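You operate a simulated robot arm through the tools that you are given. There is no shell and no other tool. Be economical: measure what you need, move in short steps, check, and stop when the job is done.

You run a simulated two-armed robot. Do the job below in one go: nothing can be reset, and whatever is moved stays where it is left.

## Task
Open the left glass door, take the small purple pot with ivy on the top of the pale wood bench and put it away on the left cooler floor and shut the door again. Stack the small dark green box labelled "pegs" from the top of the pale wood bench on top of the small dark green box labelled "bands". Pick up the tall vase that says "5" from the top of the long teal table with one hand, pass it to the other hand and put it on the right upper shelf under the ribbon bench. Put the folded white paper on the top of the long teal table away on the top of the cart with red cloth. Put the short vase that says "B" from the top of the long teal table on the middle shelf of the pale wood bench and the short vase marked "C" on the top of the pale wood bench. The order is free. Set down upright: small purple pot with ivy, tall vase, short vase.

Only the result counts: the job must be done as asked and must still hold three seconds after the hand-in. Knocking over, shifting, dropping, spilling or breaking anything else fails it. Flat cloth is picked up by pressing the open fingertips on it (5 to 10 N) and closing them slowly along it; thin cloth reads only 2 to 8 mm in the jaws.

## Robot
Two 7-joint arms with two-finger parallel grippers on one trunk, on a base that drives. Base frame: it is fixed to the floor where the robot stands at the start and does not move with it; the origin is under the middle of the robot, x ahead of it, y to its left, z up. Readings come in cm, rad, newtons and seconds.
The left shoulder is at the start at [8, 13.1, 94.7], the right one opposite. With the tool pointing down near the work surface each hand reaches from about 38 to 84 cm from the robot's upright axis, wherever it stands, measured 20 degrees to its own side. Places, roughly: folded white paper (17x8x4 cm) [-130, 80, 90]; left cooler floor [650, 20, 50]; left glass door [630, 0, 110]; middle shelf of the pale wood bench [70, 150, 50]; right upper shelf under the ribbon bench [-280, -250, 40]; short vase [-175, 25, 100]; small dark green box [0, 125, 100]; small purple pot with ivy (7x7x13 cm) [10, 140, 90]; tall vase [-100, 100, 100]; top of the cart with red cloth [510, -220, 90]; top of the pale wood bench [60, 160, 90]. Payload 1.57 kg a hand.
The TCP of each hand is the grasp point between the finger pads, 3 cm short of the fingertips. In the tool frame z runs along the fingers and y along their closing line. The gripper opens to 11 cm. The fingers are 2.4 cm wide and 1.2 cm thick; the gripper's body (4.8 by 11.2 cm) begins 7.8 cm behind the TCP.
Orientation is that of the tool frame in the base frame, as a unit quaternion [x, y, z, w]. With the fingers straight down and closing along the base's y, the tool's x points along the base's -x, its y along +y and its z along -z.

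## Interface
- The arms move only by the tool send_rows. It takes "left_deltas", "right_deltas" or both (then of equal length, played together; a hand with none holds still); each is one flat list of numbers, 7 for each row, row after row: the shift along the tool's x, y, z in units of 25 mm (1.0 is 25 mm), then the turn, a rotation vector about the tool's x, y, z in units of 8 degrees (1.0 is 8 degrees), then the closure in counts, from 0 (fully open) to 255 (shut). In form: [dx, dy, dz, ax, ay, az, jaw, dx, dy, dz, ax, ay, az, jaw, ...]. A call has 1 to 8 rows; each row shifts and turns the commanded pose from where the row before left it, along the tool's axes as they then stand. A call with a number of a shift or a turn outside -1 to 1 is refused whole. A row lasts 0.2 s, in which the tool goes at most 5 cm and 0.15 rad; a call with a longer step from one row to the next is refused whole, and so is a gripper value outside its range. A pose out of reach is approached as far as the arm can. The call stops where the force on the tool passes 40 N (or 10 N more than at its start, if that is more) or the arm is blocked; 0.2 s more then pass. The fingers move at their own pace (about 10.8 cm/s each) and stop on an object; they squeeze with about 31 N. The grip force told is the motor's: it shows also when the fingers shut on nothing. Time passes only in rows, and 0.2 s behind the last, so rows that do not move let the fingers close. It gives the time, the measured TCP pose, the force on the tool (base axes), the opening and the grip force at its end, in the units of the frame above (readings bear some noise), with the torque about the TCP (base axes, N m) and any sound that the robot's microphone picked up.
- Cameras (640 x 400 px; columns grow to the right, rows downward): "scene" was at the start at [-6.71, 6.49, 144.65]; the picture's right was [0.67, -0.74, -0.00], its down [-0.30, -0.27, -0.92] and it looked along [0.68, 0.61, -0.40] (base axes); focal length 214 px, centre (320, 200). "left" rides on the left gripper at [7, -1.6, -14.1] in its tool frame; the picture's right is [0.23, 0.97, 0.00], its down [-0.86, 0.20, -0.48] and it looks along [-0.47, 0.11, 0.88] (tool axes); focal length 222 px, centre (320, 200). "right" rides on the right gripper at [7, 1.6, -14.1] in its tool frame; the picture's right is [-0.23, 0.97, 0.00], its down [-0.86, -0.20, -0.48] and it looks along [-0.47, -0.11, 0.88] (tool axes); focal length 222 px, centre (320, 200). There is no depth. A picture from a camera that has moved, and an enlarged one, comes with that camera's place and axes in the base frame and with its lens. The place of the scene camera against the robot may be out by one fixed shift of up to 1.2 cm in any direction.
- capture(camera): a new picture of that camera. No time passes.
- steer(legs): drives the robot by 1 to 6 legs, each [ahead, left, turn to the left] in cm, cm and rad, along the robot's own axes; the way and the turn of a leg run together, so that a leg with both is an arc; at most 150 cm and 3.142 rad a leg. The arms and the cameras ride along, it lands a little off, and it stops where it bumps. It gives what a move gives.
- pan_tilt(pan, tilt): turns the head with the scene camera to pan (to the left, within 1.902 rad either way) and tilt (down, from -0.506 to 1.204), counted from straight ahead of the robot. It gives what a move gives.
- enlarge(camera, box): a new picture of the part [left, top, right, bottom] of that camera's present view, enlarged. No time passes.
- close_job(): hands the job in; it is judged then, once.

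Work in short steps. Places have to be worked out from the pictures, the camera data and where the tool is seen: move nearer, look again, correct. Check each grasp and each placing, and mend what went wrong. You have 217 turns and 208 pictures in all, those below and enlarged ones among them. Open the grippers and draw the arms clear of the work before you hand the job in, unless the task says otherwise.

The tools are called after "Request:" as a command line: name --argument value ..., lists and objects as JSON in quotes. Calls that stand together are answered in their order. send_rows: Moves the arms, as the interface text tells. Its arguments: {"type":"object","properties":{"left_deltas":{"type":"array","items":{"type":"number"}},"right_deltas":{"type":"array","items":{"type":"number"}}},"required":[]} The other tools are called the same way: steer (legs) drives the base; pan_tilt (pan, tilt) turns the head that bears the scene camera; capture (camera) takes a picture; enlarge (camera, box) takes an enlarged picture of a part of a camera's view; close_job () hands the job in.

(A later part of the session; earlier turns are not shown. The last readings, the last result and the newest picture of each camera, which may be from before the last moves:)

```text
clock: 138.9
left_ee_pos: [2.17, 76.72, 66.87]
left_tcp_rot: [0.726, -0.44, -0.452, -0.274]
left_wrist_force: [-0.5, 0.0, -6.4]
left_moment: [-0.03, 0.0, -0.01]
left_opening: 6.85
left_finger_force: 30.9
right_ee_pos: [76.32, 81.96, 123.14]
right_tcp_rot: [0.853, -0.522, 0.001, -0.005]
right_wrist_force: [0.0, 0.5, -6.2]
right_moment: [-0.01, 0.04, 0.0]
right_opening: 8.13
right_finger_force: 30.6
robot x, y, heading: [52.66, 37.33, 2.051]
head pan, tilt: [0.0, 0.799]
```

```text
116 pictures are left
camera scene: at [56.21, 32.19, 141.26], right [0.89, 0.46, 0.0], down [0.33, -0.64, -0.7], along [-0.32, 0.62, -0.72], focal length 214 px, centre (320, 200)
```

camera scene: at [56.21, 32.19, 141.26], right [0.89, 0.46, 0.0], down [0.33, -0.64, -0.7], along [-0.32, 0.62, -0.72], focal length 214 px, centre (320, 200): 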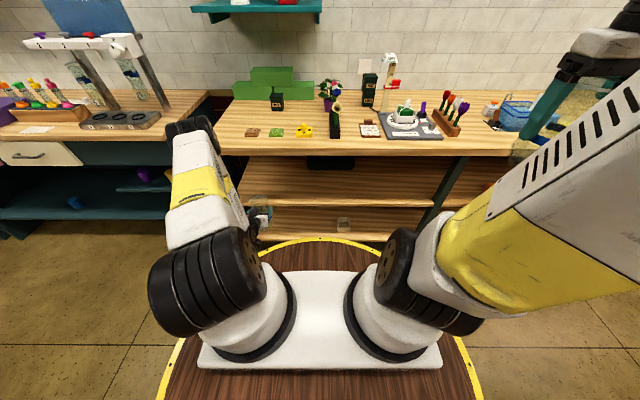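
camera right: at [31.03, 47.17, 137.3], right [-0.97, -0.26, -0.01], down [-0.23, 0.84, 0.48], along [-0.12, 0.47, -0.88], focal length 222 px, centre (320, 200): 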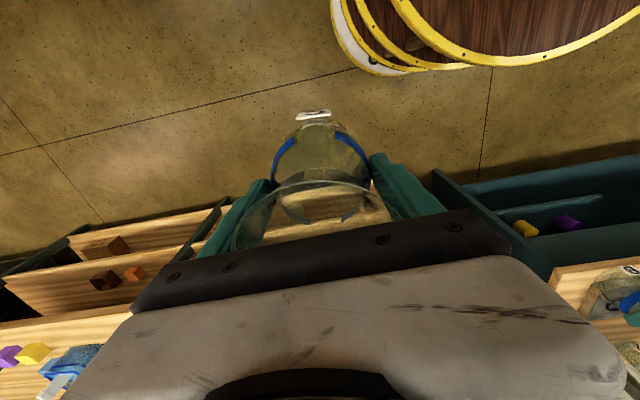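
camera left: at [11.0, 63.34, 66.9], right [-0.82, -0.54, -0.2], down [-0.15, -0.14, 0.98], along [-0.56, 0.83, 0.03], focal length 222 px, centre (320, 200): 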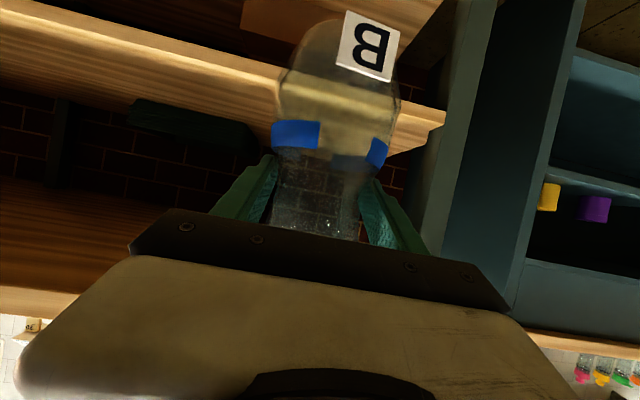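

Shelf surface is about z 49–50 with its front near n 86; vase bottom is at 57. I extend the arm forward mainly (keeping the forearm behind the bench edge): lower 2.5 cm, then forward.

Request:
send_rows --left_deltas '[0.8, 0, 0.39, 0, 0, 0, 180, -0.42, 0, 0.87, 0, 0, 0, 180, -0.42, 0, 0.87, 0, 0, 0, 180, -0.42, 0, 0.87, 0, 0, 0, 180, -0.42, 0, 0.87, 0, 0, 0, 180, -0.42, 0, 0.87, 0, 0, 0, 180, -0.42, 0, 0.87, 0, 0, 0, 180, -0.42, 0, 0.87, 0, 0, 0, 180]'

Request:
capture --camera "left"

Request:
capture --camera "scene"

```text
clock: 140.8
left_ee_pos: [-5.64, 91.83, 64.67]
left_tcp_rot: [0.726, -0.44, -0.452, -0.275]
left_wrist_force: [0.8, 0.3, -5.3]
left_moment: [-0.02, 0.01, -0.01]
left_opening: 6.86
left_finger_force: 30.9
right_ee_pos: [76.32, 81.88, 123.24]
right_tcp_rot: [0.853, -0.521, 0.001, -0.005]
right_wrist_force: [-0.1, 0.1, -6.0]
right_moment: [0.03, 0.01, 0.01]
right_opening: 8.12
right_finger_force: 31.1
robot x, y, heading: [52.88, 37.01, 2.051]
head pan, tilt: [0.0, 0.799]
```

```text
115 pictures are left
camera left: at [3.2, 78.51, 64.72], right [-0.82, -0.54, -0.2], down [-0.15, -0.14, 0.98], along [-0.56, 0.83, 0.03], focal length 222 px, centre (320, 200)
```

left: 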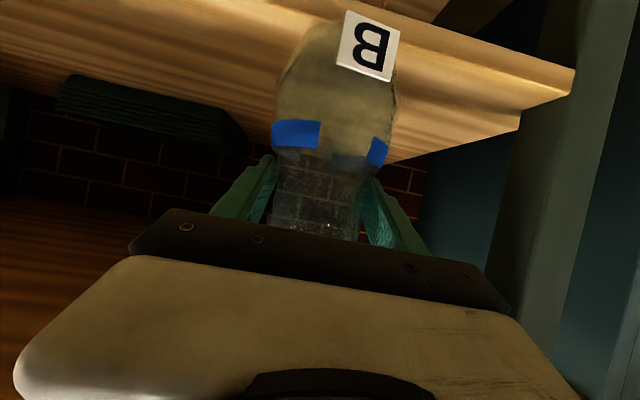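

```text
114 pictures are left
camera scene: at [56.2, 32.19, 141.26], right [0.89, 0.46, 0.0], down [0.33, -0.64, -0.7], along [-0.32, 0.62, -0.72], focal length 214 px, centre (320, 200)
```

scene: 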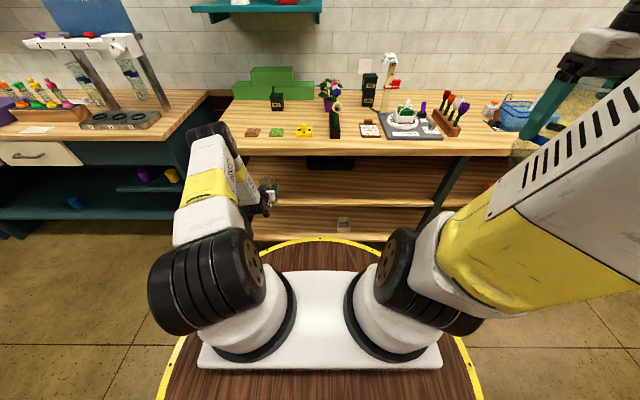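

Shelf front is at n≈86; the vase must go ~14 cm further. Arm forward 5 cm, then drive 9 cm ahead.

Request:
send_rows --left_deltas '[-0.42, 0, 0.87, 0, 0, 0, 180, -0.42, 0, 0.87, 0, 0, 0, 180]'

Request:
steer --legs '[[9, 0, 0]]'

Request:
capture --camera "left"

Request:
capture --camera "scene"

```text
clock: 141.3
left_ee_pos: [-7.9, 95.88, 64.64]
left_tcp_rot: [0.726, -0.44, -0.452, -0.274]
left_wrist_force: [1.2, -0.7, -6.5]
left_moment: [0.03, -0.02, 0.02]
left_opening: 6.87
left_finger_force: 30.9
right_ee_pos: [76.27, 81.97, 123.2]
right_tcp_rot: [0.853, -0.522, 0.001, -0.004]
right_wrist_force: [-0.1, 0.6, -6.1]
right_moment: [0.0, 0.04, 0.0]
right_opening: 8.11
right_finger_force: 30.6
robot x, y, heading: [53.12, 37.17, 2.054]
head pan, tilt: [0.0, 0.799]
```

```text
clock: 142.5
left_ee_pos: [-12.12, 104.08, 64.62]
left_tcp_rot: [0.726, -0.44, -0.452, -0.274]
left_wrist_force: [0.8, 0.2, -6.2]
left_moment: [-0.03, 0.02, 0.03]
left_opening: 6.82
left_finger_force: 30.9
right_ee_pos: [72.14, 89.9, 123.07]
right_tcp_rot: [0.853, -0.522, 0.001, -0.004]
right_wrist_force: [-0.1, 0.4, -6.7]
right_moment: [-0.02, 0.01, 0.02]
right_opening: 8.12
right_finger_force: 31.0
robot x, y, heading: [48.83, 45.01, 2.05]
head pan, tilt: [0.0, 0.799]
```

```text
113 pictures are left
camera left: at [-3.26, 90.73, 64.69], right [-0.82, -0.54, -0.2], down [-0.15, -0.14, 0.98], along [-0.56, 0.83, 0.03], focal length 222 px, centre (320, 200)
```

left: 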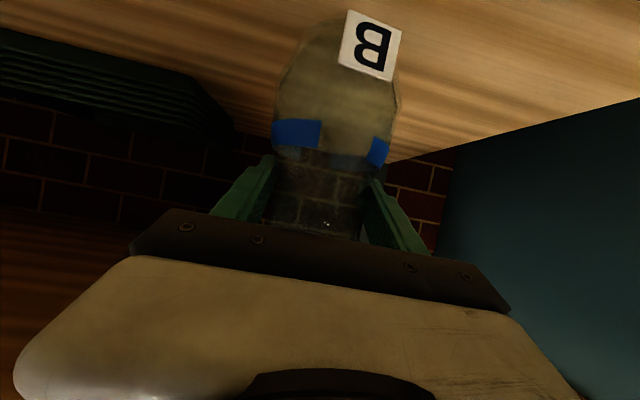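

```text
112 pictures are left
camera scene: at [51.97, 40.27, 141.26], right [0.89, 0.46, 0.0], down [0.33, -0.64, -0.7], along [-0.32, 0.62, -0.72], focal length 214 px, centre (320, 200)
```

scene: 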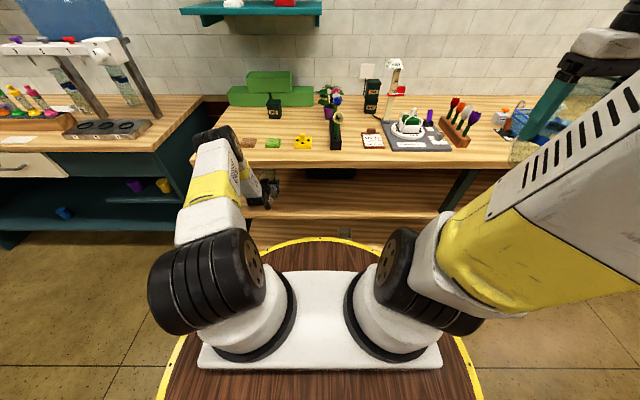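

Vase is 11 cm inside the shelf. Lower 3 cm, then in small steps.

Request:
send_rows --left_deltas '[0.54, 0, 0.26, 0, 0, 0, 180, 0.54, 0, 0.26, 0, 0, 0, 180, 0.18, 0, 0.088, 0, 0, 0, 180]'

Request:
send_rows --left_deltas '[0.12, 0, 0.06, 0, 0, 0, 180, 0.12, 0, 0.06, 0, 0, 0, 180]'

Request:
capture --camera "left"

```text
clock: 143.3
left_ee_pos: [-12.36, 104.52, 61.91]
left_tcp_rot: [0.721, -0.438, -0.46, -0.277]
left_wrist_force: [-2.3, 3.7, 3.3]
left_moment: [0.44, 0.36, -0.03]
left_opening: 6.75
left_finger_force: 31.4
right_ee_pos: [72.14, 90.0, 123.19]
right_tcp_rot: [0.853, -0.521, 0.001, -0.004]
right_wrist_force: [-0.1, -1.1, -6.1]
right_moment: [0.04, 0.0, 0.0]
right_opening: 8.13
right_finger_force: 31.0
robot x, y, heading: [48.85, 44.96, 2.046]
head pan, tilt: [0.0, 0.799]
stopped in row 3 (left hand): the force on the tool passed its limit at 42 N (the readings are from after the stop); the commanded pose is now the measured one
```

```text
clock: 143.9
left_ee_pos: [-12.72, 104.8, 61.94]
left_tcp_rot: [0.719, -0.435, -0.465, -0.278]
left_wrist_force: [-1.7, 1.5, 2.0]
left_moment: [0.42, 0.15, 0.02]
left_opening: 6.7
left_finger_force: 30.8
right_ee_pos: [72.12, 89.97, 123.19]
right_tcp_rot: [0.853, -0.522, 0.002, -0.004]
right_wrist_force: [0.9, 0.3, -5.1]
right_moment: [0.01, 0.02, -0.01]
right_opening: 8.17
right_finger_force: 30.9
robot x, y, heading: [48.39, 45.15, 2.054]
head pan, tilt: [0.0, 0.799]
stopped in row 2 (left hand): the force on the tool passed its limit at 47 N (the readings are from after the stop); the commanded pose is now the measured one
```

```text
111 pictures are left
camera left: at [-3.83, 91.47, 61.49], right [-0.82, -0.54, -0.2], down [-0.13, -0.16, 0.98], along [-0.56, 0.83, 0.06], focal length 222 px, centre (320, 200)
```

left: 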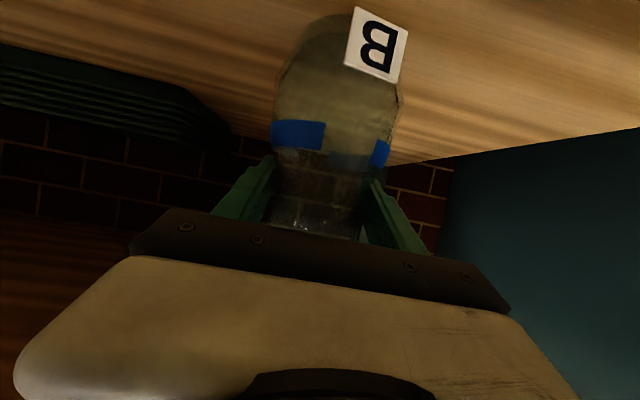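

Contact at shelf z≈52. The hand was bent ~1.7° by pressing; I rise 4 mm and undo that pitch, then settle and open.

Request:
send_rows --left_deltas '[-0.14, 0, -0.07, 0, 0.2, 0, 180, 0, 0, 0, 0, 0, 0, 180]'

Request:
send_rows --left_deltas '[0.06, 0, 0.03, 0, 0, 0, 180, 0.04, 0, 0.02, 0, 0, 0, 180]'

```text
clock: 144.5
left_ee_pos: [-12.5, 104.55, 62.15]
left_tcp_rot: [0.726, -0.441, -0.452, -0.272]
left_wrist_force: [-0.4, -0.4, -5.9]
left_moment: [0.06, 0.01, 0.03]
left_opening: 6.74
left_finger_force: 31.1
right_ee_pos: [72.17, 89.88, 123.08]
right_tcp_rot: [0.853, -0.522, 0.002, -0.005]
right_wrist_force: [1.1, -0.3, -5.8]
right_moment: [-0.01, -0.01, -0.03]
right_opening: 8.12
right_finger_force: 31.3
robot x, y, heading: [48.9, 44.88, 2.049]
head pan, tilt: [0.0, 0.799]
```

```text
clock: 145.1
left_ee_pos: [-12.65, 104.75, 62.03]
left_tcp_rot: [0.724, -0.44, -0.455, -0.273]
left_wrist_force: [2.5, -0.6, 3.8]
left_moment: [0.05, -0.1, 0.0]
left_opening: 6.72
left_finger_force: 31.1
right_ee_pos: [72.06, 90.1, 123.23]
right_tcp_rot: [0.853, -0.522, 0.0, -0.004]
right_wrist_force: [0.3, 0.8, -5.2]
right_moment: [0.01, 0.04, -0.02]
right_opening: 8.13
right_finger_force: 30.9
robot x, y, heading: [48.93, 45.43, 2.054]
head pan, tilt: [0.0, 0.799]
```

Resting lightly (about +10 N net change). Open slowly and look.

Request:
send_rows --left_deltas '[0, 0, 0, 0, 0, 0, 85, 0, 0, 0, 0, 0, 0, 50, 0, 0, 0, 0, 0, 0, 20, 0, 0, 0, 0, 0, 0, 0]'

Request:
capture --camera "left"

```text
clock: 146.1
left_ee_pos: [-12.65, 104.59, 61.86]
left_tcp_rot: [0.725, -0.441, -0.453, -0.273]
left_wrist_force: [-0.6, 0.7, 0.8]
left_moment: [0.01, 0.0, -0.03]
left_opening: 10.97
left_finger_force: 0.0
right_ee_pos: [72.2, 89.92, 123.26]
right_tcp_rot: [0.854, -0.521, 0.002, -0.004]
right_wrist_force: [0.5, 0.0, -6.4]
right_moment: [-0.03, 0.01, -0.01]
right_opening: 8.13
right_finger_force: 31.4
robot x, y, heading: [49.21, 45.05, 2.055]
head pan, tilt: [0.0, 0.799]
```

```text
110 pictures are left
camera left: at [-3.76, 91.32, 61.94], right [-0.82, -0.54, -0.2], down [-0.15, -0.14, 0.98], along [-0.56, 0.83, 0.03], focal length 222 px, centre (320, 200)
```

left: 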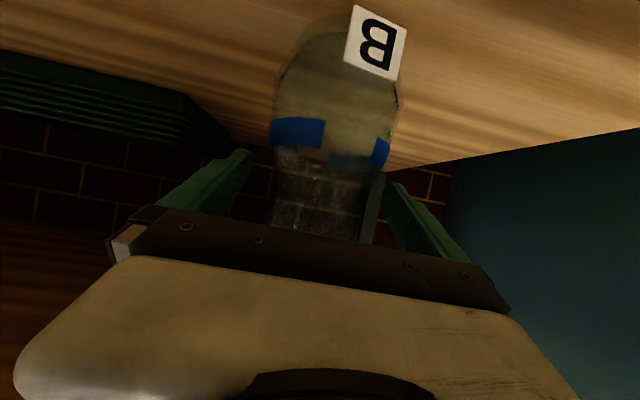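

Released and standing. Withdraw the hand straight back 20 cm.

Request:
send_rows --left_deltas '[0.42, 0, -0.87, 0, 0, 0, 0, 0.42, 0, -0.87, 0, 0, 0, 0, 0.42, 0, -0.87, 0, 0, 0, 0, 0.42, 0, -0.87, 0, 0, 0, 0, 0.42, 0, -0.87, 0, 0, 0, 0]'

Request:
steer --legs '[[-9, 0, 0]]'

Request:
capture --camera "left"

```text
clock: 147.3
left_ee_pos: [-6.82, 93.84, 62.15]
left_tcp_rot: [0.725, -0.441, -0.454, -0.273]
left_wrist_force: [0.7, -0.2, 0.3]
left_moment: [-0.03, 0.0, -0.02]
left_opening: 11.01
left_finger_force: 0.2
right_ee_pos: [72.17, 89.97, 123.23]
right_tcp_rot: [0.853, -0.522, 0.002, -0.004]
right_wrist_force: [0.7, 0.5, -6.0]
right_moment: [0.02, -0.01, -0.02]
right_opening: 8.12
right_finger_force: 31.0
robot x, y, heading: [48.99, 45.39, 2.047]
head pan, tilt: [0.0, 0.799]
```

```text
clock: 148.4
left_ee_pos: [-2.59, 85.71, 62.1]
left_tcp_rot: [0.726, -0.44, -0.453, -0.272]
left_wrist_force: [0.3, 0.0, 0.7]
left_moment: [0.0, 0.02, 0.02]
left_opening: 10.97
left_finger_force: 0.0
right_ee_pos: [76.44, 81.76, 123.16]
right_tcp_rot: [0.853, -0.522, 0.001, -0.005]
right_wrist_force: [-0.3, 0.7, -6.3]
right_moment: [-0.02, 0.0, 0.01]
right_opening: 8.12
right_finger_force: 31.0
robot x, y, heading: [53.21, 37.21, 2.054]
head pan, tilt: [0.0, 0.799]
```

```text
109 pictures are left
camera left: at [6.26, 72.47, 62.09], right [-0.82, -0.54, -0.2], down [-0.15, -0.14, 0.98], along [-0.56, 0.83, 0.03], focal length 222 px, centre (320, 200)
```

left: 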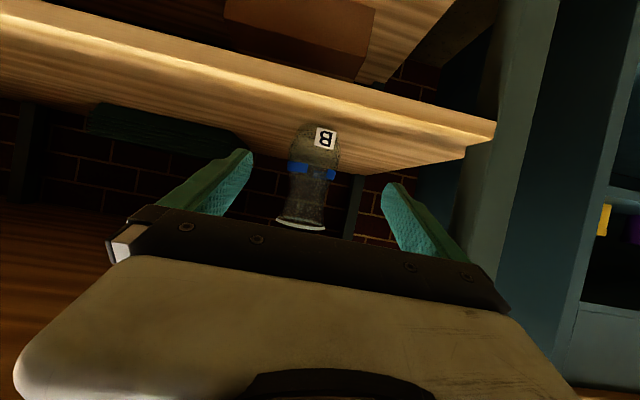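

B stands upright on the middle shelf. Retract further and raise the left hand back up.

Request:
send_rows --left_deltas '[0.42, 0, -0.87, 0, 0, 0, 0, 0.42, 0, -0.87, 0, 0, 0, 0, 0.42, 0, -0.87, 0, 0, 0, 0, 0.42, 0, -0.87, 0, 0, 0, 0, -0.9, 0, -0.44, 0, 0, 0, 0, -0.9, 0, -0.44, 0, 0, 0, 0, -0.9, 0, -0.44, 0, 0, 0, 0, -0.9, 0, -0.44, 0, 0, 0, 0]'

Request:
send_rows --left_deltas '[-0.9, 0, -0.44, 0, 0, 0, 0, -0.9, 0, -0.44, 0, 0, 0, 0, -0.9, 0, -0.44, 0, 0, 0, 0, -0.9, 0, -0.44, 0, 0, 0, 0, -0.9, 0, -0.44, 0, 0, 0, 0, -0.9, 0, -0.44, 0, 0, 0, 0, -0.9, 0, -0.44, 0, 0, 0, 0, -0.9, 0, -0.44, 0, 0, 0, 0]'

Request:
send_rows --left_deltas '[-0.9, 0, -0.44, 0, 0, 0, 0, -0.9, 0, -0.44, 0, 0, 0, 0, -0.9, 0, -0.44, 0, 0, 0, 0, -0.9, 0, -0.44, 0, 0, 0, 0, -0.9, 0, -0.44, 0, 0, 0, 0, -0.9, 0, -0.44, 0, 0, 0, 0, -0.9, 0, -0.44, 0, 0, 0, 0, -0.9, 0, -0.44, 0, 0, 0, 0]'

Request:
capture --camera "scene"

```text
clock: 150.2
left_ee_pos: [1.9, 77.15, 72.19]
left_tcp_rot: [0.725, -0.441, -0.453, -0.272]
left_wrist_force: [-0.6, 0.4, -0.5]
left_moment: [0.02, -0.01, -0.02]
left_opening: 10.99
left_finger_force: 0.1
right_ee_pos: [76.42, 81.81, 123.1]
right_tcp_rot: [0.853, -0.522, 0.002, -0.004]
right_wrist_force: [-0.4, -0.2, -4.8]
right_moment: [-0.01, 0.0, 0.03]
right_opening: 8.13
right_finger_force: 30.8
robot x, y, heading: [53.03, 37.2, 2.049]
head pan, tilt: [0.0, 0.799]
```

```text
clock: 152.1
left_ee_pos: [1.98, 77.41, 92.36]
left_tcp_rot: [0.726, -0.44, -0.453, -0.272]
left_wrist_force: [0.1, 0.2, -1.2]
left_moment: [0.01, -0.02, 0.0]
left_opening: 10.98
left_finger_force: 0.1
right_ee_pos: [76.34, 81.92, 123.23]
right_tcp_rot: [0.853, -0.522, 0.002, -0.004]
right_wrist_force: [-1.0, 0.4, -5.5]
right_moment: [-0.01, 0.0, 0.04]
right_opening: 8.11
right_finger_force: 30.8
robot x, y, heading: [53.19, 37.35, 2.051]
head pan, tilt: [0.0, 0.799]
```

```text
clock: 153.8
left_ee_pos: [2.05, 77.4, 112.34]
left_tcp_rot: [0.726, -0.44, -0.454, -0.272]
left_wrist_force: [-0.5, 0.4, -0.2]
left_moment: [-0.03, -0.02, -0.02]
left_opening: 11.02
left_finger_force: 0.1
right_ee_pos: [76.35, 81.87, 123.22]
right_tcp_rot: [0.853, -0.522, 0.001, -0.004]
right_wrist_force: [-0.2, 1.3, -6.5]
right_moment: [0.0, -0.01, -0.02]
right_opening: 8.1
right_finger_force: 30.9
robot x, y, heading: [53.2, 37.01, 2.05]
head pan, tilt: [0.0, 0.799]
```

```text
108 pictures are left
camera scene: at [56.25, 32.08, 141.26], right [0.89, 0.46, 0.0], down [0.33, -0.64, -0.7], along [-0.32, 0.62, -0.72], focal length 214 px, centre (320, 200)
```

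scene: 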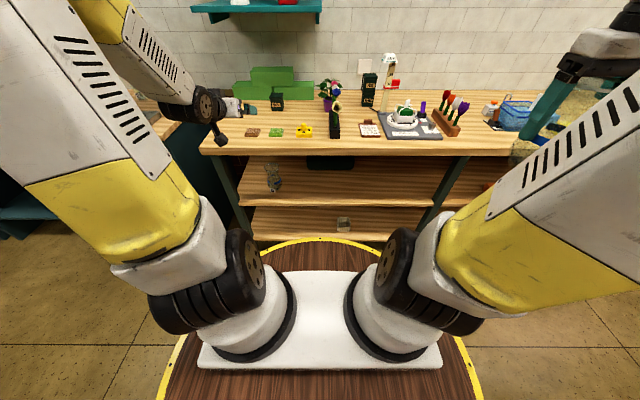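

B placed. Now bring the left tool back to vertical and outward, and raise the right hand a bit.

Request:
send_rows --left_deltas '[0, 1, 0, 0, 1, 0, 0, 0, 1, 0, 0, 1, 0, 0, 0, 1, 0, 0, 1, 0, 0, 0, 1, 0, 0, 1, 0, 0, 0, 1, 0, 0, 1, 0, 0, 0, 1, 0, 0, 1, 0, 0, 0, 1, 0, 0, 1, 0, 0, 0, 1, 0, 0, 1, 0, 0]' --right_deltas '[0, 1, -0.5, 0, 0, 0, 180, 0, 1, -0.5, 0, 0, 0, 180, 0, 1, -0.5, 0, 0, 0, 180, 0, 1, -0.5, 0, 0, 0, 180, 0, 0.5, 0, 0, 0, 0, 180, 0, 0.5, 0, 0, 0, 0, 180, 0, 0, 0, 0, 0, 0, 180, 0, 0, 0, 0, 0, 0, 180]'

Request:
steer --legs '[[20, 14, 0.012]]'

Request:
capture --camera "scene"

```text
clock: 155.7
left_ee_pos: [-13.18, 70.09, 112.42]
left_tcp_rot: [0.847, -0.529, -0.044, -0.039]
left_wrist_force: [-0.5, -0.3, 0.3]
left_moment: [0.03, 0.02, 0.03]
left_opening: 11.01
left_finger_force: 0.0
left hand out of reach, approached as far as the arm can: row 2, 3
right_ee_pos: [65.13, 76.07, 128.05]
right_tcp_rot: [0.853, -0.522, 0.001, -0.004]
right_wrist_force: [1.1, -0.2, -5.1]
right_moment: [-0.03, 0.0, -0.01]
right_opening: 8.11
right_finger_force: 31.4
robot x, y, heading: [53.28, 36.96, 2.049]
head pan, tilt: [0.0, 0.799]
```

```text
clock: 157.4
left_ee_pos: [-35.35, 79.89, 112.44]
left_tcp_rot: [0.85, -0.523, -0.044, -0.04]
left_wrist_force: [0.7, -0.1, 0.1]
left_moment: [-0.01, 0.01, -0.02]
left_opening: 11.03
left_finger_force: 0.0
right_ee_pos: [42.81, 86.99, 128.03]
right_tcp_rot: [0.856, -0.516, 0.002, -0.005]
right_wrist_force: [0.8, 0.1, -5.7]
right_moment: [0.0, -0.01, 0.01]
right_opening: 8.13
right_finger_force: 31.4
robot x, y, heading: [31.7, 47.77, 2.07]
head pan, tilt: [0.0, 0.799]
```

```text
107 pictures are left
camera scene: at [34.59, 42.79, 141.26], right [0.88, 0.48, 0.0], down [0.34, -0.63, -0.7], along [-0.33, 0.61, -0.72], focal length 214 px, centre (320, 200)
```

scene: 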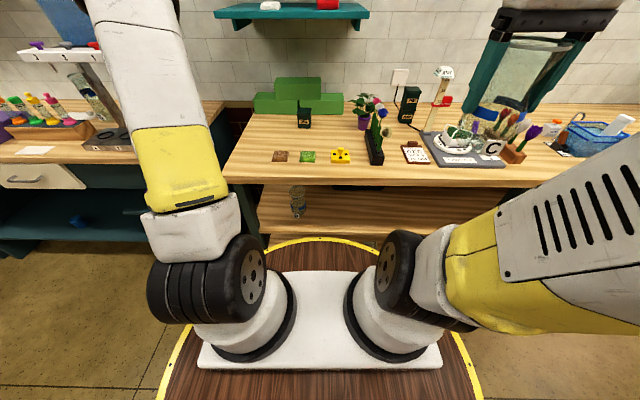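

Vase hangs upright. Drive in 17 cm, then swing the right hand left to the pegs' former column.

Request:
steer --legs '[[17, 0, 0]]'

Request:
send_rows --right_deltas '[0, 1, 0, 0, 0, 0, 180, 0, 1, 0, 0, 0, 0, 180, 0, 1, 0, 0, 0, 0, 180, 0, 1, 0, 0, 0, 0, 180, 0, 1, 0, 0, 0, 0, 180, 0, 1, 0, 0, 0, 0, 180, 0, 1, 0, 0, 0, 0, 180, 0, 1, 0, 0, 0, 0, 180]'

Request:
capture --camera "right"

```text
clock: 158.9
left_ee_pos: [-43.58, 94.7, 112.36]
left_tcp_rot: [0.851, -0.522, -0.044, -0.038]
left_wrist_force: [-0.8, 0.2, -1.3]
left_moment: [-0.03, 0.05, 0.0]
left_opening: 11.0
left_finger_force: 0.1
right_ee_pos: [34.7, 101.73, 128.1]
right_tcp_rot: [0.857, -0.516, 0.002, -0.005]
right_wrist_force: [-0.3, 0.2, -6.0]
right_moment: [-0.01, -0.02, -0.01]
right_opening: 8.12
right_finger_force: 30.7
robot x, y, heading: [23.22, 62.87, 2.072]
head pan, tilt: [0.0, 0.799]
```

```text
clock: 160.7
left_ee_pos: [-43.59, 94.82, 112.55]
left_tcp_rot: [0.85, -0.523, -0.045, -0.039]
left_wrist_force: [-0.1, -0.2, -0.2]
left_moment: [-0.03, 0.03, 0.02]
left_opening: 11.01
left_finger_force: 0.1
right_ee_pos: [17.06, 92.24, 127.93]
right_tcp_rot: [0.857, -0.516, 0.001, -0.005]
right_wrist_force: [0.2, 0.4, -5.1]
right_moment: [-0.01, 0.02, 0.03]
right_opening: 8.12
right_finger_force: 31.3
robot x, y, heading: [23.22, 62.83, 2.069]
head pan, tilt: [0.0, 0.799]
```

```text
106 pictures are left
camera right: at [18.75, 85.2, 141.89], right [-0.97, -0.26, -0.01], down [-0.23, 0.85, 0.48], along [-0.12, 0.47, -0.88], focal length 222 px, centre (320, 200)
```

right: 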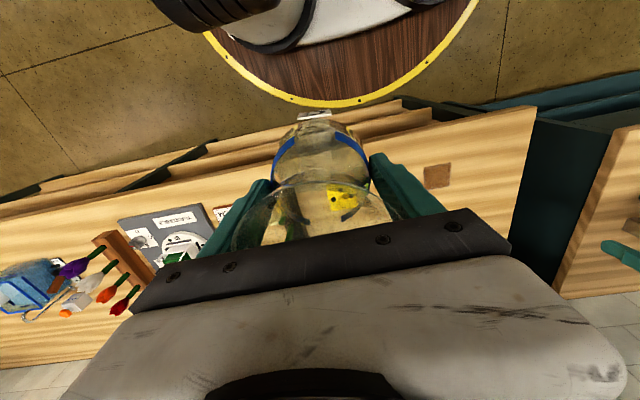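

Advance 33 cm over the free spot (-2, 120), descending slightly.

Request:
send_rows --right_deltas '[-0.96, 0.1, 0, 0, 0, 0, 180, -0.96, 0.1, 0, 0, 0, 0, 180, -0.96, 0.1, 0, 0, 0, 0, 180, -0.96, 0.1, 0.2, 0, 0, 0, 180, -0.96, 0.1, 0.2, 0, 0, 0, 180, -0.96, 0.1, 0.2, 0, 0, 0, 180, -0.96, 0.1, 0.2, 0, 0, 0, 180]'

Request:
send_rows --right_deltas '[-0.96, 0.1, 0.4, 0, 0, 0, 180, -0.96, 0.1, 0.4, 0, 0, 0, 180, -0.96, 0.1, 0.4, 0, 0, 0, 180, -0.96, 0.1, 0.4, 0, 0, 0, 180, -0.96, 0.1, 0.4, 0, 0, 0, 180, -0.96, 0.1, 0.4, 0, 0, 0, 180, -0.96, 0.1, 0.4, 0, 0, 0, 180]'

Request:
capture --camera "right"

Request:
capture --camera "scene"

```text
clock: 162.3
left_ee_pos: [-43.49, 94.8, 112.46]
left_tcp_rot: [0.85, -0.523, -0.044, -0.04]
left_wrist_force: [0.9, -0.4, -0.5]
left_moment: [0.04, 0.0, 0.01]
left_opening: 10.99
left_finger_force: 0.0
right_ee_pos: [7.52, 106.54, 125.9]
right_tcp_rot: [0.857, -0.516, 0.001, -0.004]
right_wrist_force: [0.2, 0.2, -5.6]
right_moment: [-0.04, 0.03, 0.01]
right_opening: 8.11
right_finger_force: 31.0
robot x, y, heading: [23.26, 62.79, 2.072]
head pan, tilt: [0.0, 0.799]
```

```text
clock: 163.9
left_ee_pos: [-43.55, 94.79, 112.48]
left_tcp_rot: [0.851, -0.522, -0.044, -0.039]
left_wrist_force: [0.0, -0.8, -0.1]
left_moment: [0.02, 0.01, -0.07]
left_opening: 10.96
left_finger_force: 0.0
right_ee_pos: [-1.74, 120.7, 118.89]
right_tcp_rot: [0.857, -0.515, 0.001, -0.004]
right_wrist_force: [0.1, -0.1, -6.3]
right_moment: [0.01, 0.03, -0.02]
right_opening: 8.11
right_finger_force: 31.2
robot x, y, heading: [22.83, 62.4, 2.072]
head pan, tilt: [0.0, 0.799]
```

```text
105 pictures are left
camera right: at [-0.01, 113.6, 132.93], right [-0.97, -0.26, -0.01], down [-0.23, 0.85, 0.48], along [-0.12, 0.47, -0.88], focal length 222 px, centre (320, 200)
```

right: 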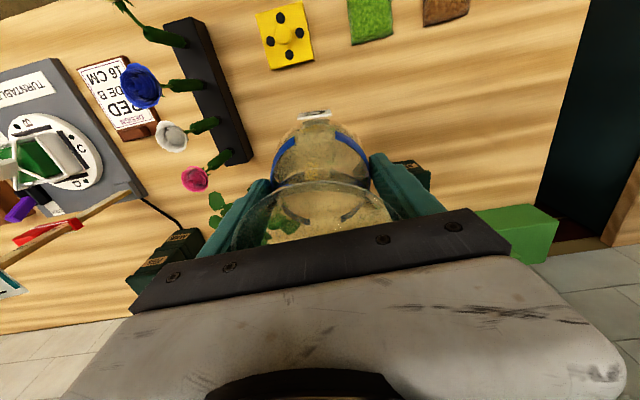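

```text
104 pictures are left
camera scene: at [26.48, 57.69, 141.26], right [0.88, 0.48, 0.0], down [0.34, -0.63, -0.7], along [-0.33, 0.61, -0.72], focal length 214 px, centre (320, 200)
```

scene: 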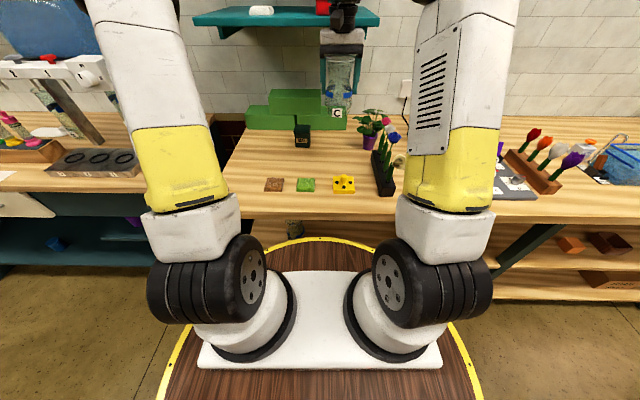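

Spot is free below. Lower 17 cm.

Request:
send_rows --right_deltas '[0, 0, 1, 0, 0, 0, 180, 0, 0, 1, 0, 0, 0, 180, 0, 0, 1, 0, 0, 0, 180, 0, 0, 1, 0, 0, 0, 180, 0, 0, 1, 0, 0, 0, 180, 0, 0, 1, 0, 0, 0, 180, 0, 0, 0.6, 0, 0, 0, 180]'

Request:
send_rows --right_deltas '[0, 0, 0.2, 0, 0, 0, 180, 0, 0, 0.15, 0, 0, 0, 180, 0, 0, 0.1, 0, 0, 0, 180]'

Request:
enlarge --camera "scene" --box '[240, 60, 440, 200]'

```text
clock: 165.5
left_ee_pos: [-43.54, 94.79, 112.43]
left_tcp_rot: [0.85, -0.523, -0.046, -0.04]
left_wrist_force: [0.5, 0.1, 0.3]
left_moment: [-0.03, 0.02, 0.0]
left_opening: 10.97
left_finger_force: 0.1
right_ee_pos: [-1.7, 120.59, 102.41]
right_tcp_rot: [0.857, -0.516, 0.002, -0.004]
right_wrist_force: [0.2, -1.1, -6.0]
right_moment: [-0.01, 0.0, 0.04]
right_opening: 8.1
right_finger_force: 31.3
robot x, y, heading: [23.39, 62.53, 2.07]
head pan, tilt: [0.0, 0.799]
```

```text
clock: 166.3
left_ee_pos: [-43.54, 94.81, 112.42]
left_tcp_rot: [0.851, -0.522, -0.045, -0.039]
left_wrist_force: [0.3, -0.3, 0.0]
left_moment: [-0.02, 0.0, 0.0]
left_opening: 10.98
left_finger_force: 0.0
right_ee_pos: [-1.58, 120.61, 101.23]
right_tcp_rot: [0.856, -0.516, 0.001, -0.004]
right_wrist_force: [-0.3, -0.3, -6.7]
right_moment: [0.0, 0.0, 0.03]
right_opening: 8.09
right_finger_force: 30.5
robot x, y, heading: [23.25, 62.81, 2.066]
head pan, tilt: [0.0, 0.799]
```

```text
2.86 times, centred on (340, 130) of scene
camera zoom: at [26.46, 57.71, 141.26], right [0.88, 0.48, 0.0], down [0.34, -0.63, -0.7], along [-0.33, 0.61, -0.72], focal length 613 px, centre (263, 400)
```

zoom: 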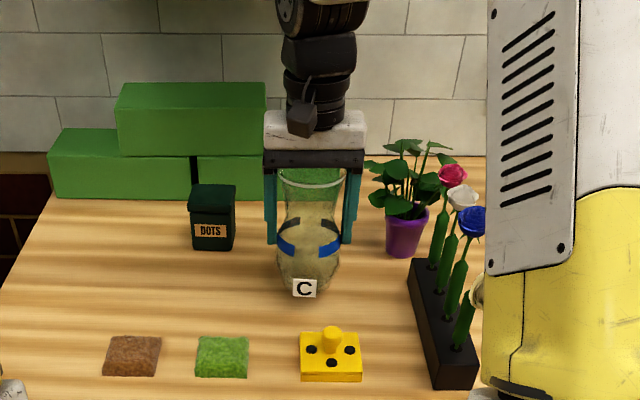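

Nearly down. Continue in 2 mm steps.

Request:
send_rows --right_deltas '[0, 0, 0.1, 0, 0, 0, 180, 0, 0, 0.08, 0, 0, 0, 180, 0, 0, 0.08, 0, 0, 0, 180, 0, 0, 0.08, 0, 0, 0, 180]'

```text
clock: 167.3
left_ee_pos: [-43.62, 94.72, 112.45]
left_tcp_rot: [0.85, -0.523, -0.044, -0.04]
left_wrist_force: [-0.2, 0.6, 1.0]
left_moment: [0.01, 0.01, 0.03]
left_opening: 11.01
left_finger_force: 0.1
right_ee_pos: [-1.67, 120.81, 100.43]
right_tcp_rot: [0.858, -0.514, 0.002, -0.004]
right_wrist_force: [0.5, 0.4, -6.6]
right_moment: [-0.02, 0.01, 0.05]
right_opening: 8.11
right_finger_force: 31.1
robot x, y, heading: [23.31, 62.48, 2.065]
head pan, tilt: [0.0, 0.799]
```

Request:
send_rows --right_deltas '[0, 0, 0.08, 0, 0, 0, 180, 0, 0, 0.08, 0, 0, 0, 180, 0, 0, 0.08, 0, 0, 0, 180, 0, 0, 0.08, 0, 0, 0, 180]'

```text
clock: 168.3
left_ee_pos: [-43.57, 94.73, 112.49]
left_tcp_rot: [0.85, -0.523, -0.044, -0.039]
left_wrist_force: [0.7, -0.2, -0.2]
left_moment: [-0.01, 0.01, 0.01]
left_opening: 11.0
left_finger_force: 0.0
right_ee_pos: [-1.65, 120.7, 99.59]
right_tcp_rot: [0.857, -0.515, 0.001, -0.004]
right_wrist_force: [-0.7, 0.4, -5.9]
right_moment: [-0.01, -0.01, -0.03]
right_opening: 8.11
right_finger_force: 31.0
robot x, y, heading: [23.47, 62.38, 2.063]
head pan, tilt: [0.0, 0.799]
```

Still no contact (force −6 N). Continue.

Request:
send_rows --right_deltas '[0, 0, 0.08, 0, 0, 0, 180, 0, 0, 0.08, 0, 0, 0, 180, 0, 0, 0.06, 0, 0, 0, 180]'

```text
clock: 169.1
left_ee_pos: [-43.48, 94.78, 112.37]
left_tcp_rot: [0.85, -0.523, -0.044, -0.039]
left_wrist_force: [0.4, 0.0, 0.2]
left_moment: [0.01, 0.03, 0.02]
left_opening: 10.98
left_finger_force: 0.0
right_ee_pos: [-1.6, 120.74, 99.26]
right_tcp_rot: [0.857, -0.515, 0.001, -0.005]
right_wrist_force: [5.4, -3.7, 11.2]
right_moment: [-0.27, 0.09, 0.11]
right_opening: 8.09
right_finger_force: 30.9
robot x, y, heading: [23.39, 62.66, 2.07]
head pan, tilt: [0.0, 0.799]
```

Contact. Open and check, then rise.

Request:
send_rows --right_deltas '[0, 0, 0, 0, 0, 0, 50, 0, 0, 0, 0, 0, 0, 20, 0, 0, 0, 0, 0, 0, 0, 0, 0, 0, 0, 0, 0, 0]'

Request:
enlarge --camera "scene" --box '[240, 60, 440, 200]'

Request:
capture --camera "right"

```text
clock: 170.1
left_ee_pos: [-43.56, 94.75, 112.37]
left_tcp_rot: [0.851, -0.522, -0.044, -0.04]
left_wrist_force: [0.3, 0.0, -0.2]
left_moment: [-0.04, 0.01, -0.02]
left_opening: 11.0
left_finger_force: 0.0
right_ee_pos: [-1.58, 120.83, 99.02]
right_tcp_rot: [0.857, -0.516, 0.001, -0.004]
right_wrist_force: [-0.5, -0.3, 0.1]
right_moment: [0.02, -0.01, 0.0]
right_opening: 10.99
right_finger_force: 0.1
robot x, y, heading: [23.13, 62.78, 2.068]
head pan, tilt: [0.0, 0.799]
```

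```text
2.86 times, centred on (340, 130) of scene
camera zoom: at [26.47, 57.7, 141.26], right [0.88, 0.48, 0.0], down [0.34, -0.63, -0.7], along [-0.33, 0.61, -0.72], focal length 613 px, centre (263, 400)
```

zoom: 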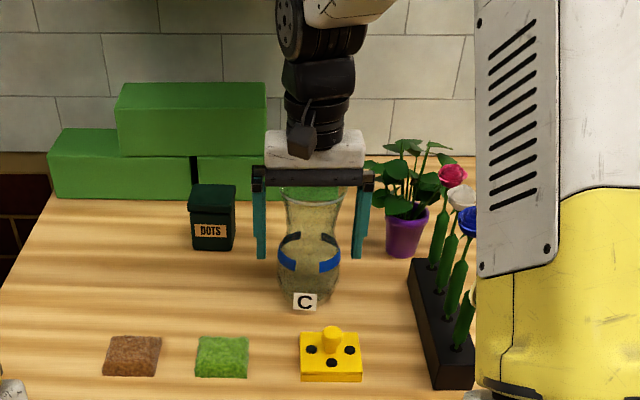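

```text
101 pictures are left
camera right: at [0.13, 113.66, 113.19], right [-0.97, -0.26, -0.01], down [-0.23, 0.85, 0.48], along [-0.12, 0.47, -0.88], focal length 222 px, centre (320, 200)
```

right: 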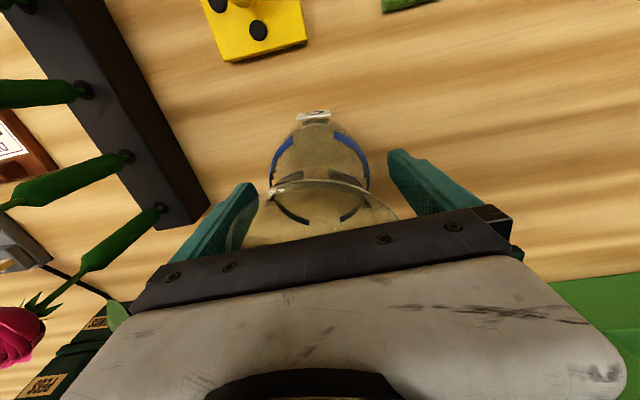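

C stands free. Rise 25 cm, and meanwhile look toward the cooler from here.

Request:
send_rows --right_deltas '[0, 0, -1, 0, 0, 0, 0, 0, 0, -1, 0, 0, 0, 0, 0, 0, -1, 0, 0, 0, 0, 0, 0, -1, 0, 0, 0, 0, 0, 0, -1, 0, 0, 0, 0, 0, 0, -1, 0, 0, 0, 0, 0, 0, -1, 0, 0, 0, 0, 0, 0, -1, 0, 0, 0, 0]'

Request:
pan_tilt --pan -1.9 --tilt 0.2

Request:
capture --camera "scene"

```text
clock: 171.9
left_ee_pos: [-43.48, 94.81, 112.43]
left_tcp_rot: [0.85, -0.523, -0.044, -0.039]
left_wrist_force: [0.3, -0.3, 0.3]
left_moment: [-0.03, -0.01, 0.02]
left_opening: 11.0
left_finger_force: 0.0
right_ee_pos: [-1.75, 120.55, 119.0]
right_tcp_rot: [0.857, -0.516, 0.002, -0.004]
right_wrist_force: [-0.2, 0.0, 0.9]
right_moment: [-0.01, 0.0, -0.01]
right_opening: 10.99
right_finger_force: 0.0
robot x, y, heading: [23.28, 62.55, 2.068]
head pan, tilt: [0.0, 0.799]
```

```text
clock: 173.8
left_ee_pos: [-43.56, 94.7, 112.42]
left_tcp_rot: [0.85, -0.523, -0.044, -0.04]
left_wrist_force: [-0.5, 0.2, -0.4]
left_moment: [0.02, 0.0, 0.0]
left_opening: 11.0
left_finger_force: 0.1
right_ee_pos: [-1.83, 120.61, 118.81]
right_tcp_rot: [0.857, -0.516, 0.001, -0.004]
right_wrist_force: [0.8, -0.2, -0.9]
right_moment: [0.0, -0.01, 0.03]
right_opening: 10.99
right_finger_force: 0.1
robot x, y, heading: [23.37, 62.71, 2.068]
head pan, tilt: [-1.901, 0.201]
```

```text
100 pictures are left
camera scene: at [39.5, 52.17, 146.62], right [0.17, -0.99, 0.0], down [-0.2, -0.03, -0.98], along [0.97, 0.16, -0.2], focal length 214 px, centre (320, 200)
```

scene: 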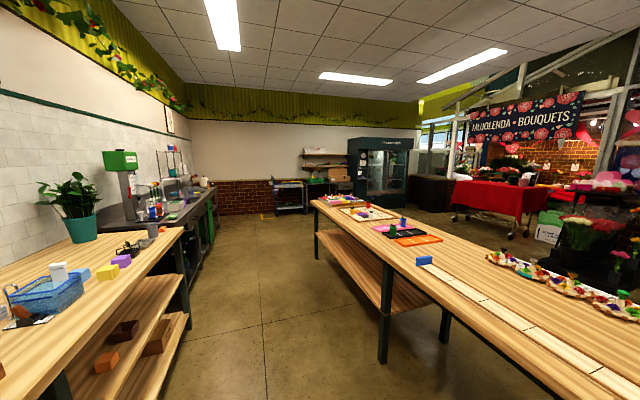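

Request:
enlarge --camera "scene" --box '[300, 125, 460, 225]'

Request:
enlarge --camera "scene" --box '[430, 120, 630, 260]'

```text
4.00 times, centred on (380, 175) of scene
camera zoom: at [39.5, 52.17, 146.62], right [0.17, -0.99, 0.0], down [-0.2, -0.03, -0.98], along [0.97, 0.16, -0.2], focal length 858 px, centre (80, 300)
```

zoom: 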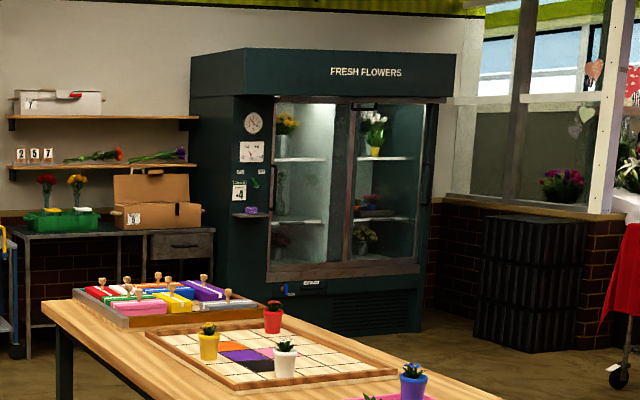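

```text
2.86 times, centred on (530, 190) of scene
camera zoom: at [39.5, 52.17, 146.62], right [0.17, -0.99, 0.0], down [-0.2, -0.03, -0.98], along [0.97, 0.16, -0.2], focal length 613 px, centre (-280, 229)
```

zoom: 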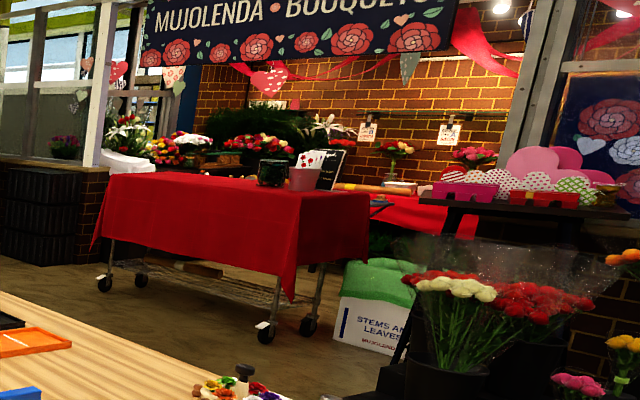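

The cooler's floor bay is low (~30 cm), so the pot must finally be held with a pitched tool. First I look at the pot from above: move the right hand 15 cm right, 2 cm up.

Request:
send_rows --right_deltas '[0.3, 0, -0.8, 0, 0, 0, 0, 0.3, -1, 0, 0, 0, 0, 0, 0.3, -1, 0, 0, 0, 0, 0, 0, -1, 0, 0, 0, 0, 0, 0, -1, 0, 0, 0, 0, 0, 0, -1, 0, 0, 0, 0, 0, 0, -1, 0, 0, 0, 0, 0]'

Request:
capture --camera "right"

```text
clock: 175.4
left_ee_pos: [-43.56, 94.71, 112.35]
left_tcp_rot: [0.85, -0.523, -0.045, -0.039]
left_wrist_force: [0.4, -0.7, -0.2]
left_moment: [0.03, -0.02, 0.0]
left_opening: 11.02
left_finger_force: 0.0
right_ee_pos: [12.55, 125.57, 120.94]
right_tcp_rot: [0.858, -0.514, 0.002, -0.004]
right_wrist_force: [0.3, 0.2, 0.6]
right_moment: [0.04, -0.02, 0.0]
right_opening: 10.99
right_finger_force: 0.1
robot x, y, heading: [23.01, 62.46, 2.07]
head pan, tilt: [-1.901, 0.201]
```

```text
97 pictures are left
camera right: at [14.29, 118.45, 135.18], right [-0.97, -0.26, -0.01], down [-0.23, 0.85, 0.48], along [-0.12, 0.47, -0.88], focal length 222 px, centre (320, 200)
```

right: 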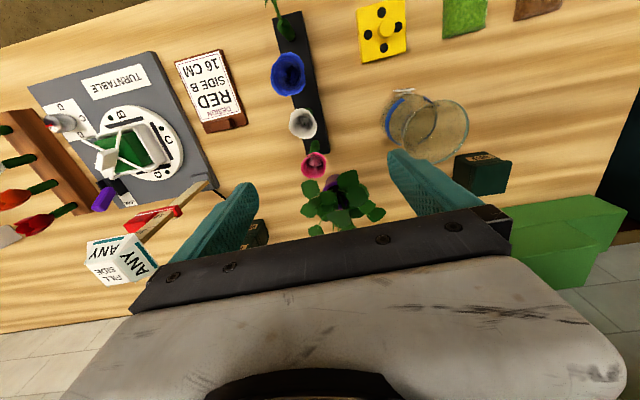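

Pot centre about (6.5, 136.5). To keep the wrist camera away from the roses I yaw the hand 45° right, then go above the pot.

Request:
send_rows --right_deltas '[0, 0, 0, 0, 0, 0.94, 0, 0, 0, 0, 0, 0, 0.94, 0, 0, 0, 0, 0, 0, 0.94, 0, 0, 0, 0, 0, 0, 0.94, 0, 0, 0, 0, 0, 0, 0.94, 0, 0, 0, 0, 0, 0, 0.94, 0]'

Request:
capture --camera "right"

```text
clock: 176.8
left_ee_pos: [-43.46, 94.71, 112.37]
left_tcp_rot: [0.85, -0.523, -0.044, -0.04]
left_wrist_force: [-0.8, 0.6, 0.3]
left_moment: [0.0, -0.02, 0.04]
left_opening: 11.01
left_finger_force: 0.0
right_ee_pos: [12.45, 125.67, 121.15]
right_tcp_rot: [-0.592, 0.806, 0.0, 0.006]
right_wrist_force: [0.3, 0.0, 0.0]
right_moment: [0.0, -0.02, 0.0]
right_opening: 11.01
right_finger_force: 0.0
robot x, y, heading: [23.31, 62.65, 2.072]
head pan, tilt: [-1.901, 0.201]
```

```text
96 pictures are left
camera right: at [8.77, 119.28, 135.18], right [-0.86, 0.51, 0.0], down [0.44, 0.75, 0.49], along [0.25, 0.42, -0.87], focal length 222 px, centre (320, 200)
```

right: 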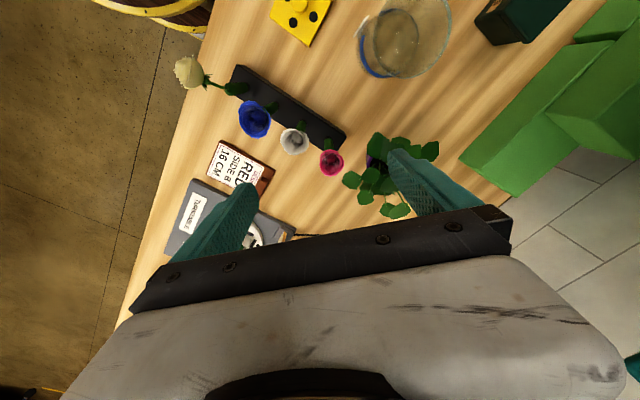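

Pot at (7, 136.5) confirmed. Move above it and down to z≈112.

Request:
send_rows --right_deltas '[-0.87, 0.85, 0, 0, 0, 0, 0, -0.87, 0.85, 0.4, 0, 0, 0, 0, -0.87, 0.85, 1, 0, 0, 0, 0, -0.87, 0.85, 1, 0, 0, 0, 0, 0, 0, 0.8, 0, 0, 0, 0]'

Request:
capture --camera "right"

Request:
pan_tilt --pan 0.0 --tilt 0.7

Request:
enlarge --camera "scene" --box '[270, 60, 430, 200]'

```text
clock: 177.6
left_ee_pos: [-43.42, 94.89, 112.47]
left_tcp_rot: [0.849, -0.525, -0.044, -0.04]
left_wrist_force: [0.2, -0.5, 0.5]
left_moment: [0.03, 0.05, -0.02]
left_opening: 11.01
left_finger_force: 0.1
right_ee_pos: [9.61, 133.54, 118.5]
right_tcp_rot: [-0.592, 0.806, 0.0, 0.006]
right_wrist_force: [-8.0, 9.0, -17.8]
right_moment: [-1.11, -2.3, -0.63]
right_opening: 11.01
right_finger_force: 0.1
robot x, y, heading: [23.4, 62.18, 2.065]
head pan, tilt: [-1.901, 0.201]
stopped in row 4 (right hand): the force on the tool passed its limit at 169 N (the readings are from after the stop); the commanded pose is now the measured one
```

```text
95 pictures are left
camera right: at [5.89, 127.19, 132.53], right [-0.86, 0.51, -0.01], down [0.44, 0.75, 0.49], along [0.25, 0.42, -0.87], focal length 222 px, centre (320, 200)
```

right: 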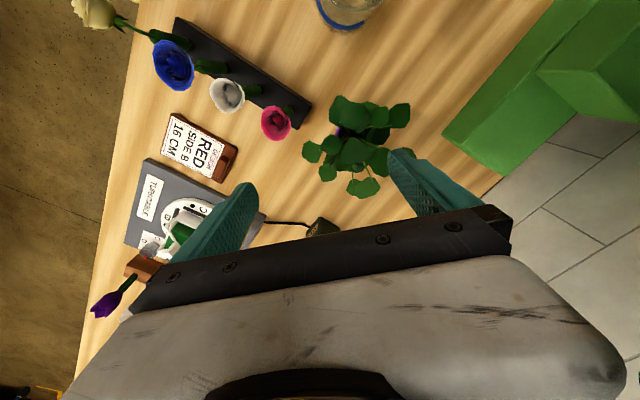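

```text
clock: 179.5
left_ee_pos: [-43.37, 94.92, 112.43]
left_tcp_rot: [0.849, -0.525, -0.045, -0.04]
left_wrist_force: [0.7, 0.1, 0.0]
left_moment: [-0.04, -0.01, -0.01]
left_opening: 11.01
left_finger_force: 0.1
right_ee_pos: [9.69, 133.6, 118.46]
right_tcp_rot: [-0.591, 0.806, -0.001, 0.007]
right_wrist_force: [-4.1, -10.7, -24.3]
right_moment: [1.28, -1.98, 0.56]
right_opening: 10.99
right_finger_force: 0.1
robot x, y, heading: [23.34, 62.36, 2.064]
head pan, tilt: [0.0, 0.7]
```

```text
2.86 times, centred on (350, 130) of scene
camera zoom: at [26.31, 57.98, 142.08], right [0.88, 0.47, 0.0], down [0.31, -0.57, -0.76], along [-0.36, 0.67, -0.64], focal length 613 px, centre (234, 400)
```

zoom: 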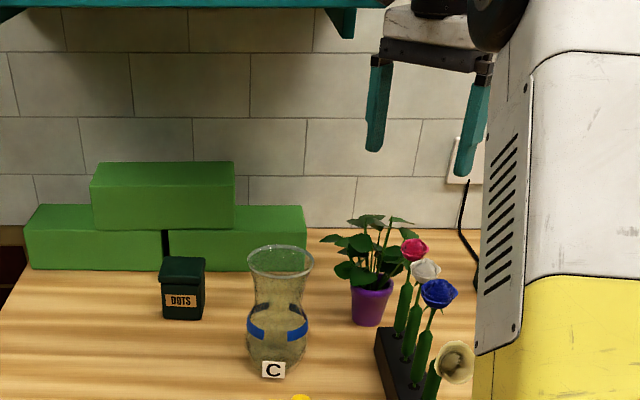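

Something on the arm (likely the wrist against the teal wall shelf) was hit. I reverse the last move at once.

Request:
send_rows --right_deltas '[0.6, -0.6, -0.3, 0, 0, 0, 0, 0.6, -0.6, -0.3, 0, 0, 0, 0]'

Request:
pan_tilt --pan 0.0 --tilt 0.3

Request:
capture --camera "scene"

```text
clock: 179.8
left_ee_pos: [-43.32, 94.85, 112.33]
left_tcp_rot: [0.85, -0.523, -0.044, -0.04]
left_wrist_force: [-0.5, -0.5, -0.8]
left_moment: [-0.02, -0.02, 0.01]
left_opening: 10.96
left_finger_force: 0.1
right_ee_pos: [10.49, 132.69, 118.53]
right_tcp_rot: [-0.589, 0.808, -0.003, 0.009]
right_wrist_force: [2.0, -3.7, -9.2]
right_moment: [0.55, -0.27, 0.25]
right_opening: 11.04
right_finger_force: 0.1
robot x, y, heading: [23.2, 62.05, 2.07]
head pan, tilt: [0.0, 0.7]
stopped in row 1 (right hand): the force on the tool passed its limit at 63 N (the readings are from after the stop); the commanded pose is now the measured one
```

```text
clock: 180.7
left_ee_pos: [-43.33, 94.89, 112.4]
left_tcp_rot: [0.849, -0.525, -0.044, -0.04]
left_wrist_force: [0.7, 0.0, 0.0]
left_moment: [0.0, -0.02, 0.01]
left_opening: 10.96
left_finger_force: 0.0
right_ee_pos: [10.41, 132.67, 118.47]
right_tcp_rot: [-0.589, 0.808, -0.003, 0.009]
right_wrist_force: [5.0, -8.2, -23.1]
right_moment: [1.11, -0.89, 0.48]
right_opening: 11.01
right_finger_force: 0.1
robot x, y, heading: [23.55, 62.52, 2.068]
head pan, tilt: [0.0, 0.3]
```

```text
93 pictures are left
camera scene: at [25.95, 58.74, 145.69], right [0.88, 0.47, 0.0], down [0.14, -0.26, -0.95], along [-0.45, 0.84, -0.3], focal length 214 px, centre (320, 200)
```

scene: 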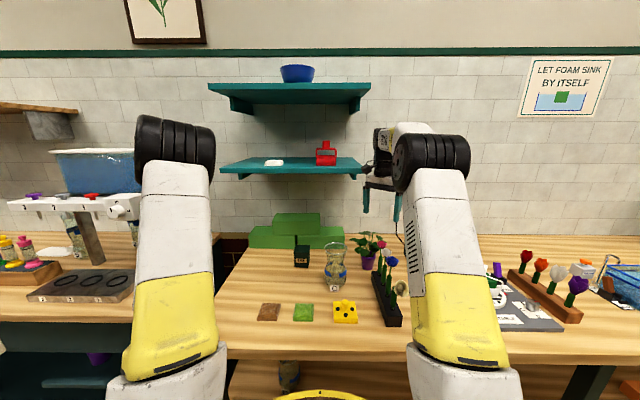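

The wrist's camera side is jammed under the right end of the teal wall shelf (it pushes down). I go down slightly, then away to the right.

Request:
send_rows --right_deltas '[0, 0, 0.3, 0, 0, 0, 0, 0.2, -0.3, 0.2, 0, 0, 0, 0]'

```text
clock: 181.3
left_ee_pos: [-43.24, 94.92, 112.38]
left_tcp_rot: [0.849, -0.525, -0.044, -0.039]
left_wrist_force: [-1.6, -0.5, -0.4]
left_moment: [-0.04, -0.01, -0.03]
left_opening: 11.0
left_finger_force: 0.1
right_ee_pos: [10.75, 132.04, 117.52]
right_tcp_rot: [-0.589, 0.808, 0.001, 0.008]
right_wrist_force: [-0.1, 0.2, -0.5]
right_moment: [0.0, -0.02, -0.04]
right_opening: 11.01
right_finger_force: 0.1
robot x, y, heading: [23.39, 62.48, 2.064]
head pan, tilt: [0.0, 0.3]
```

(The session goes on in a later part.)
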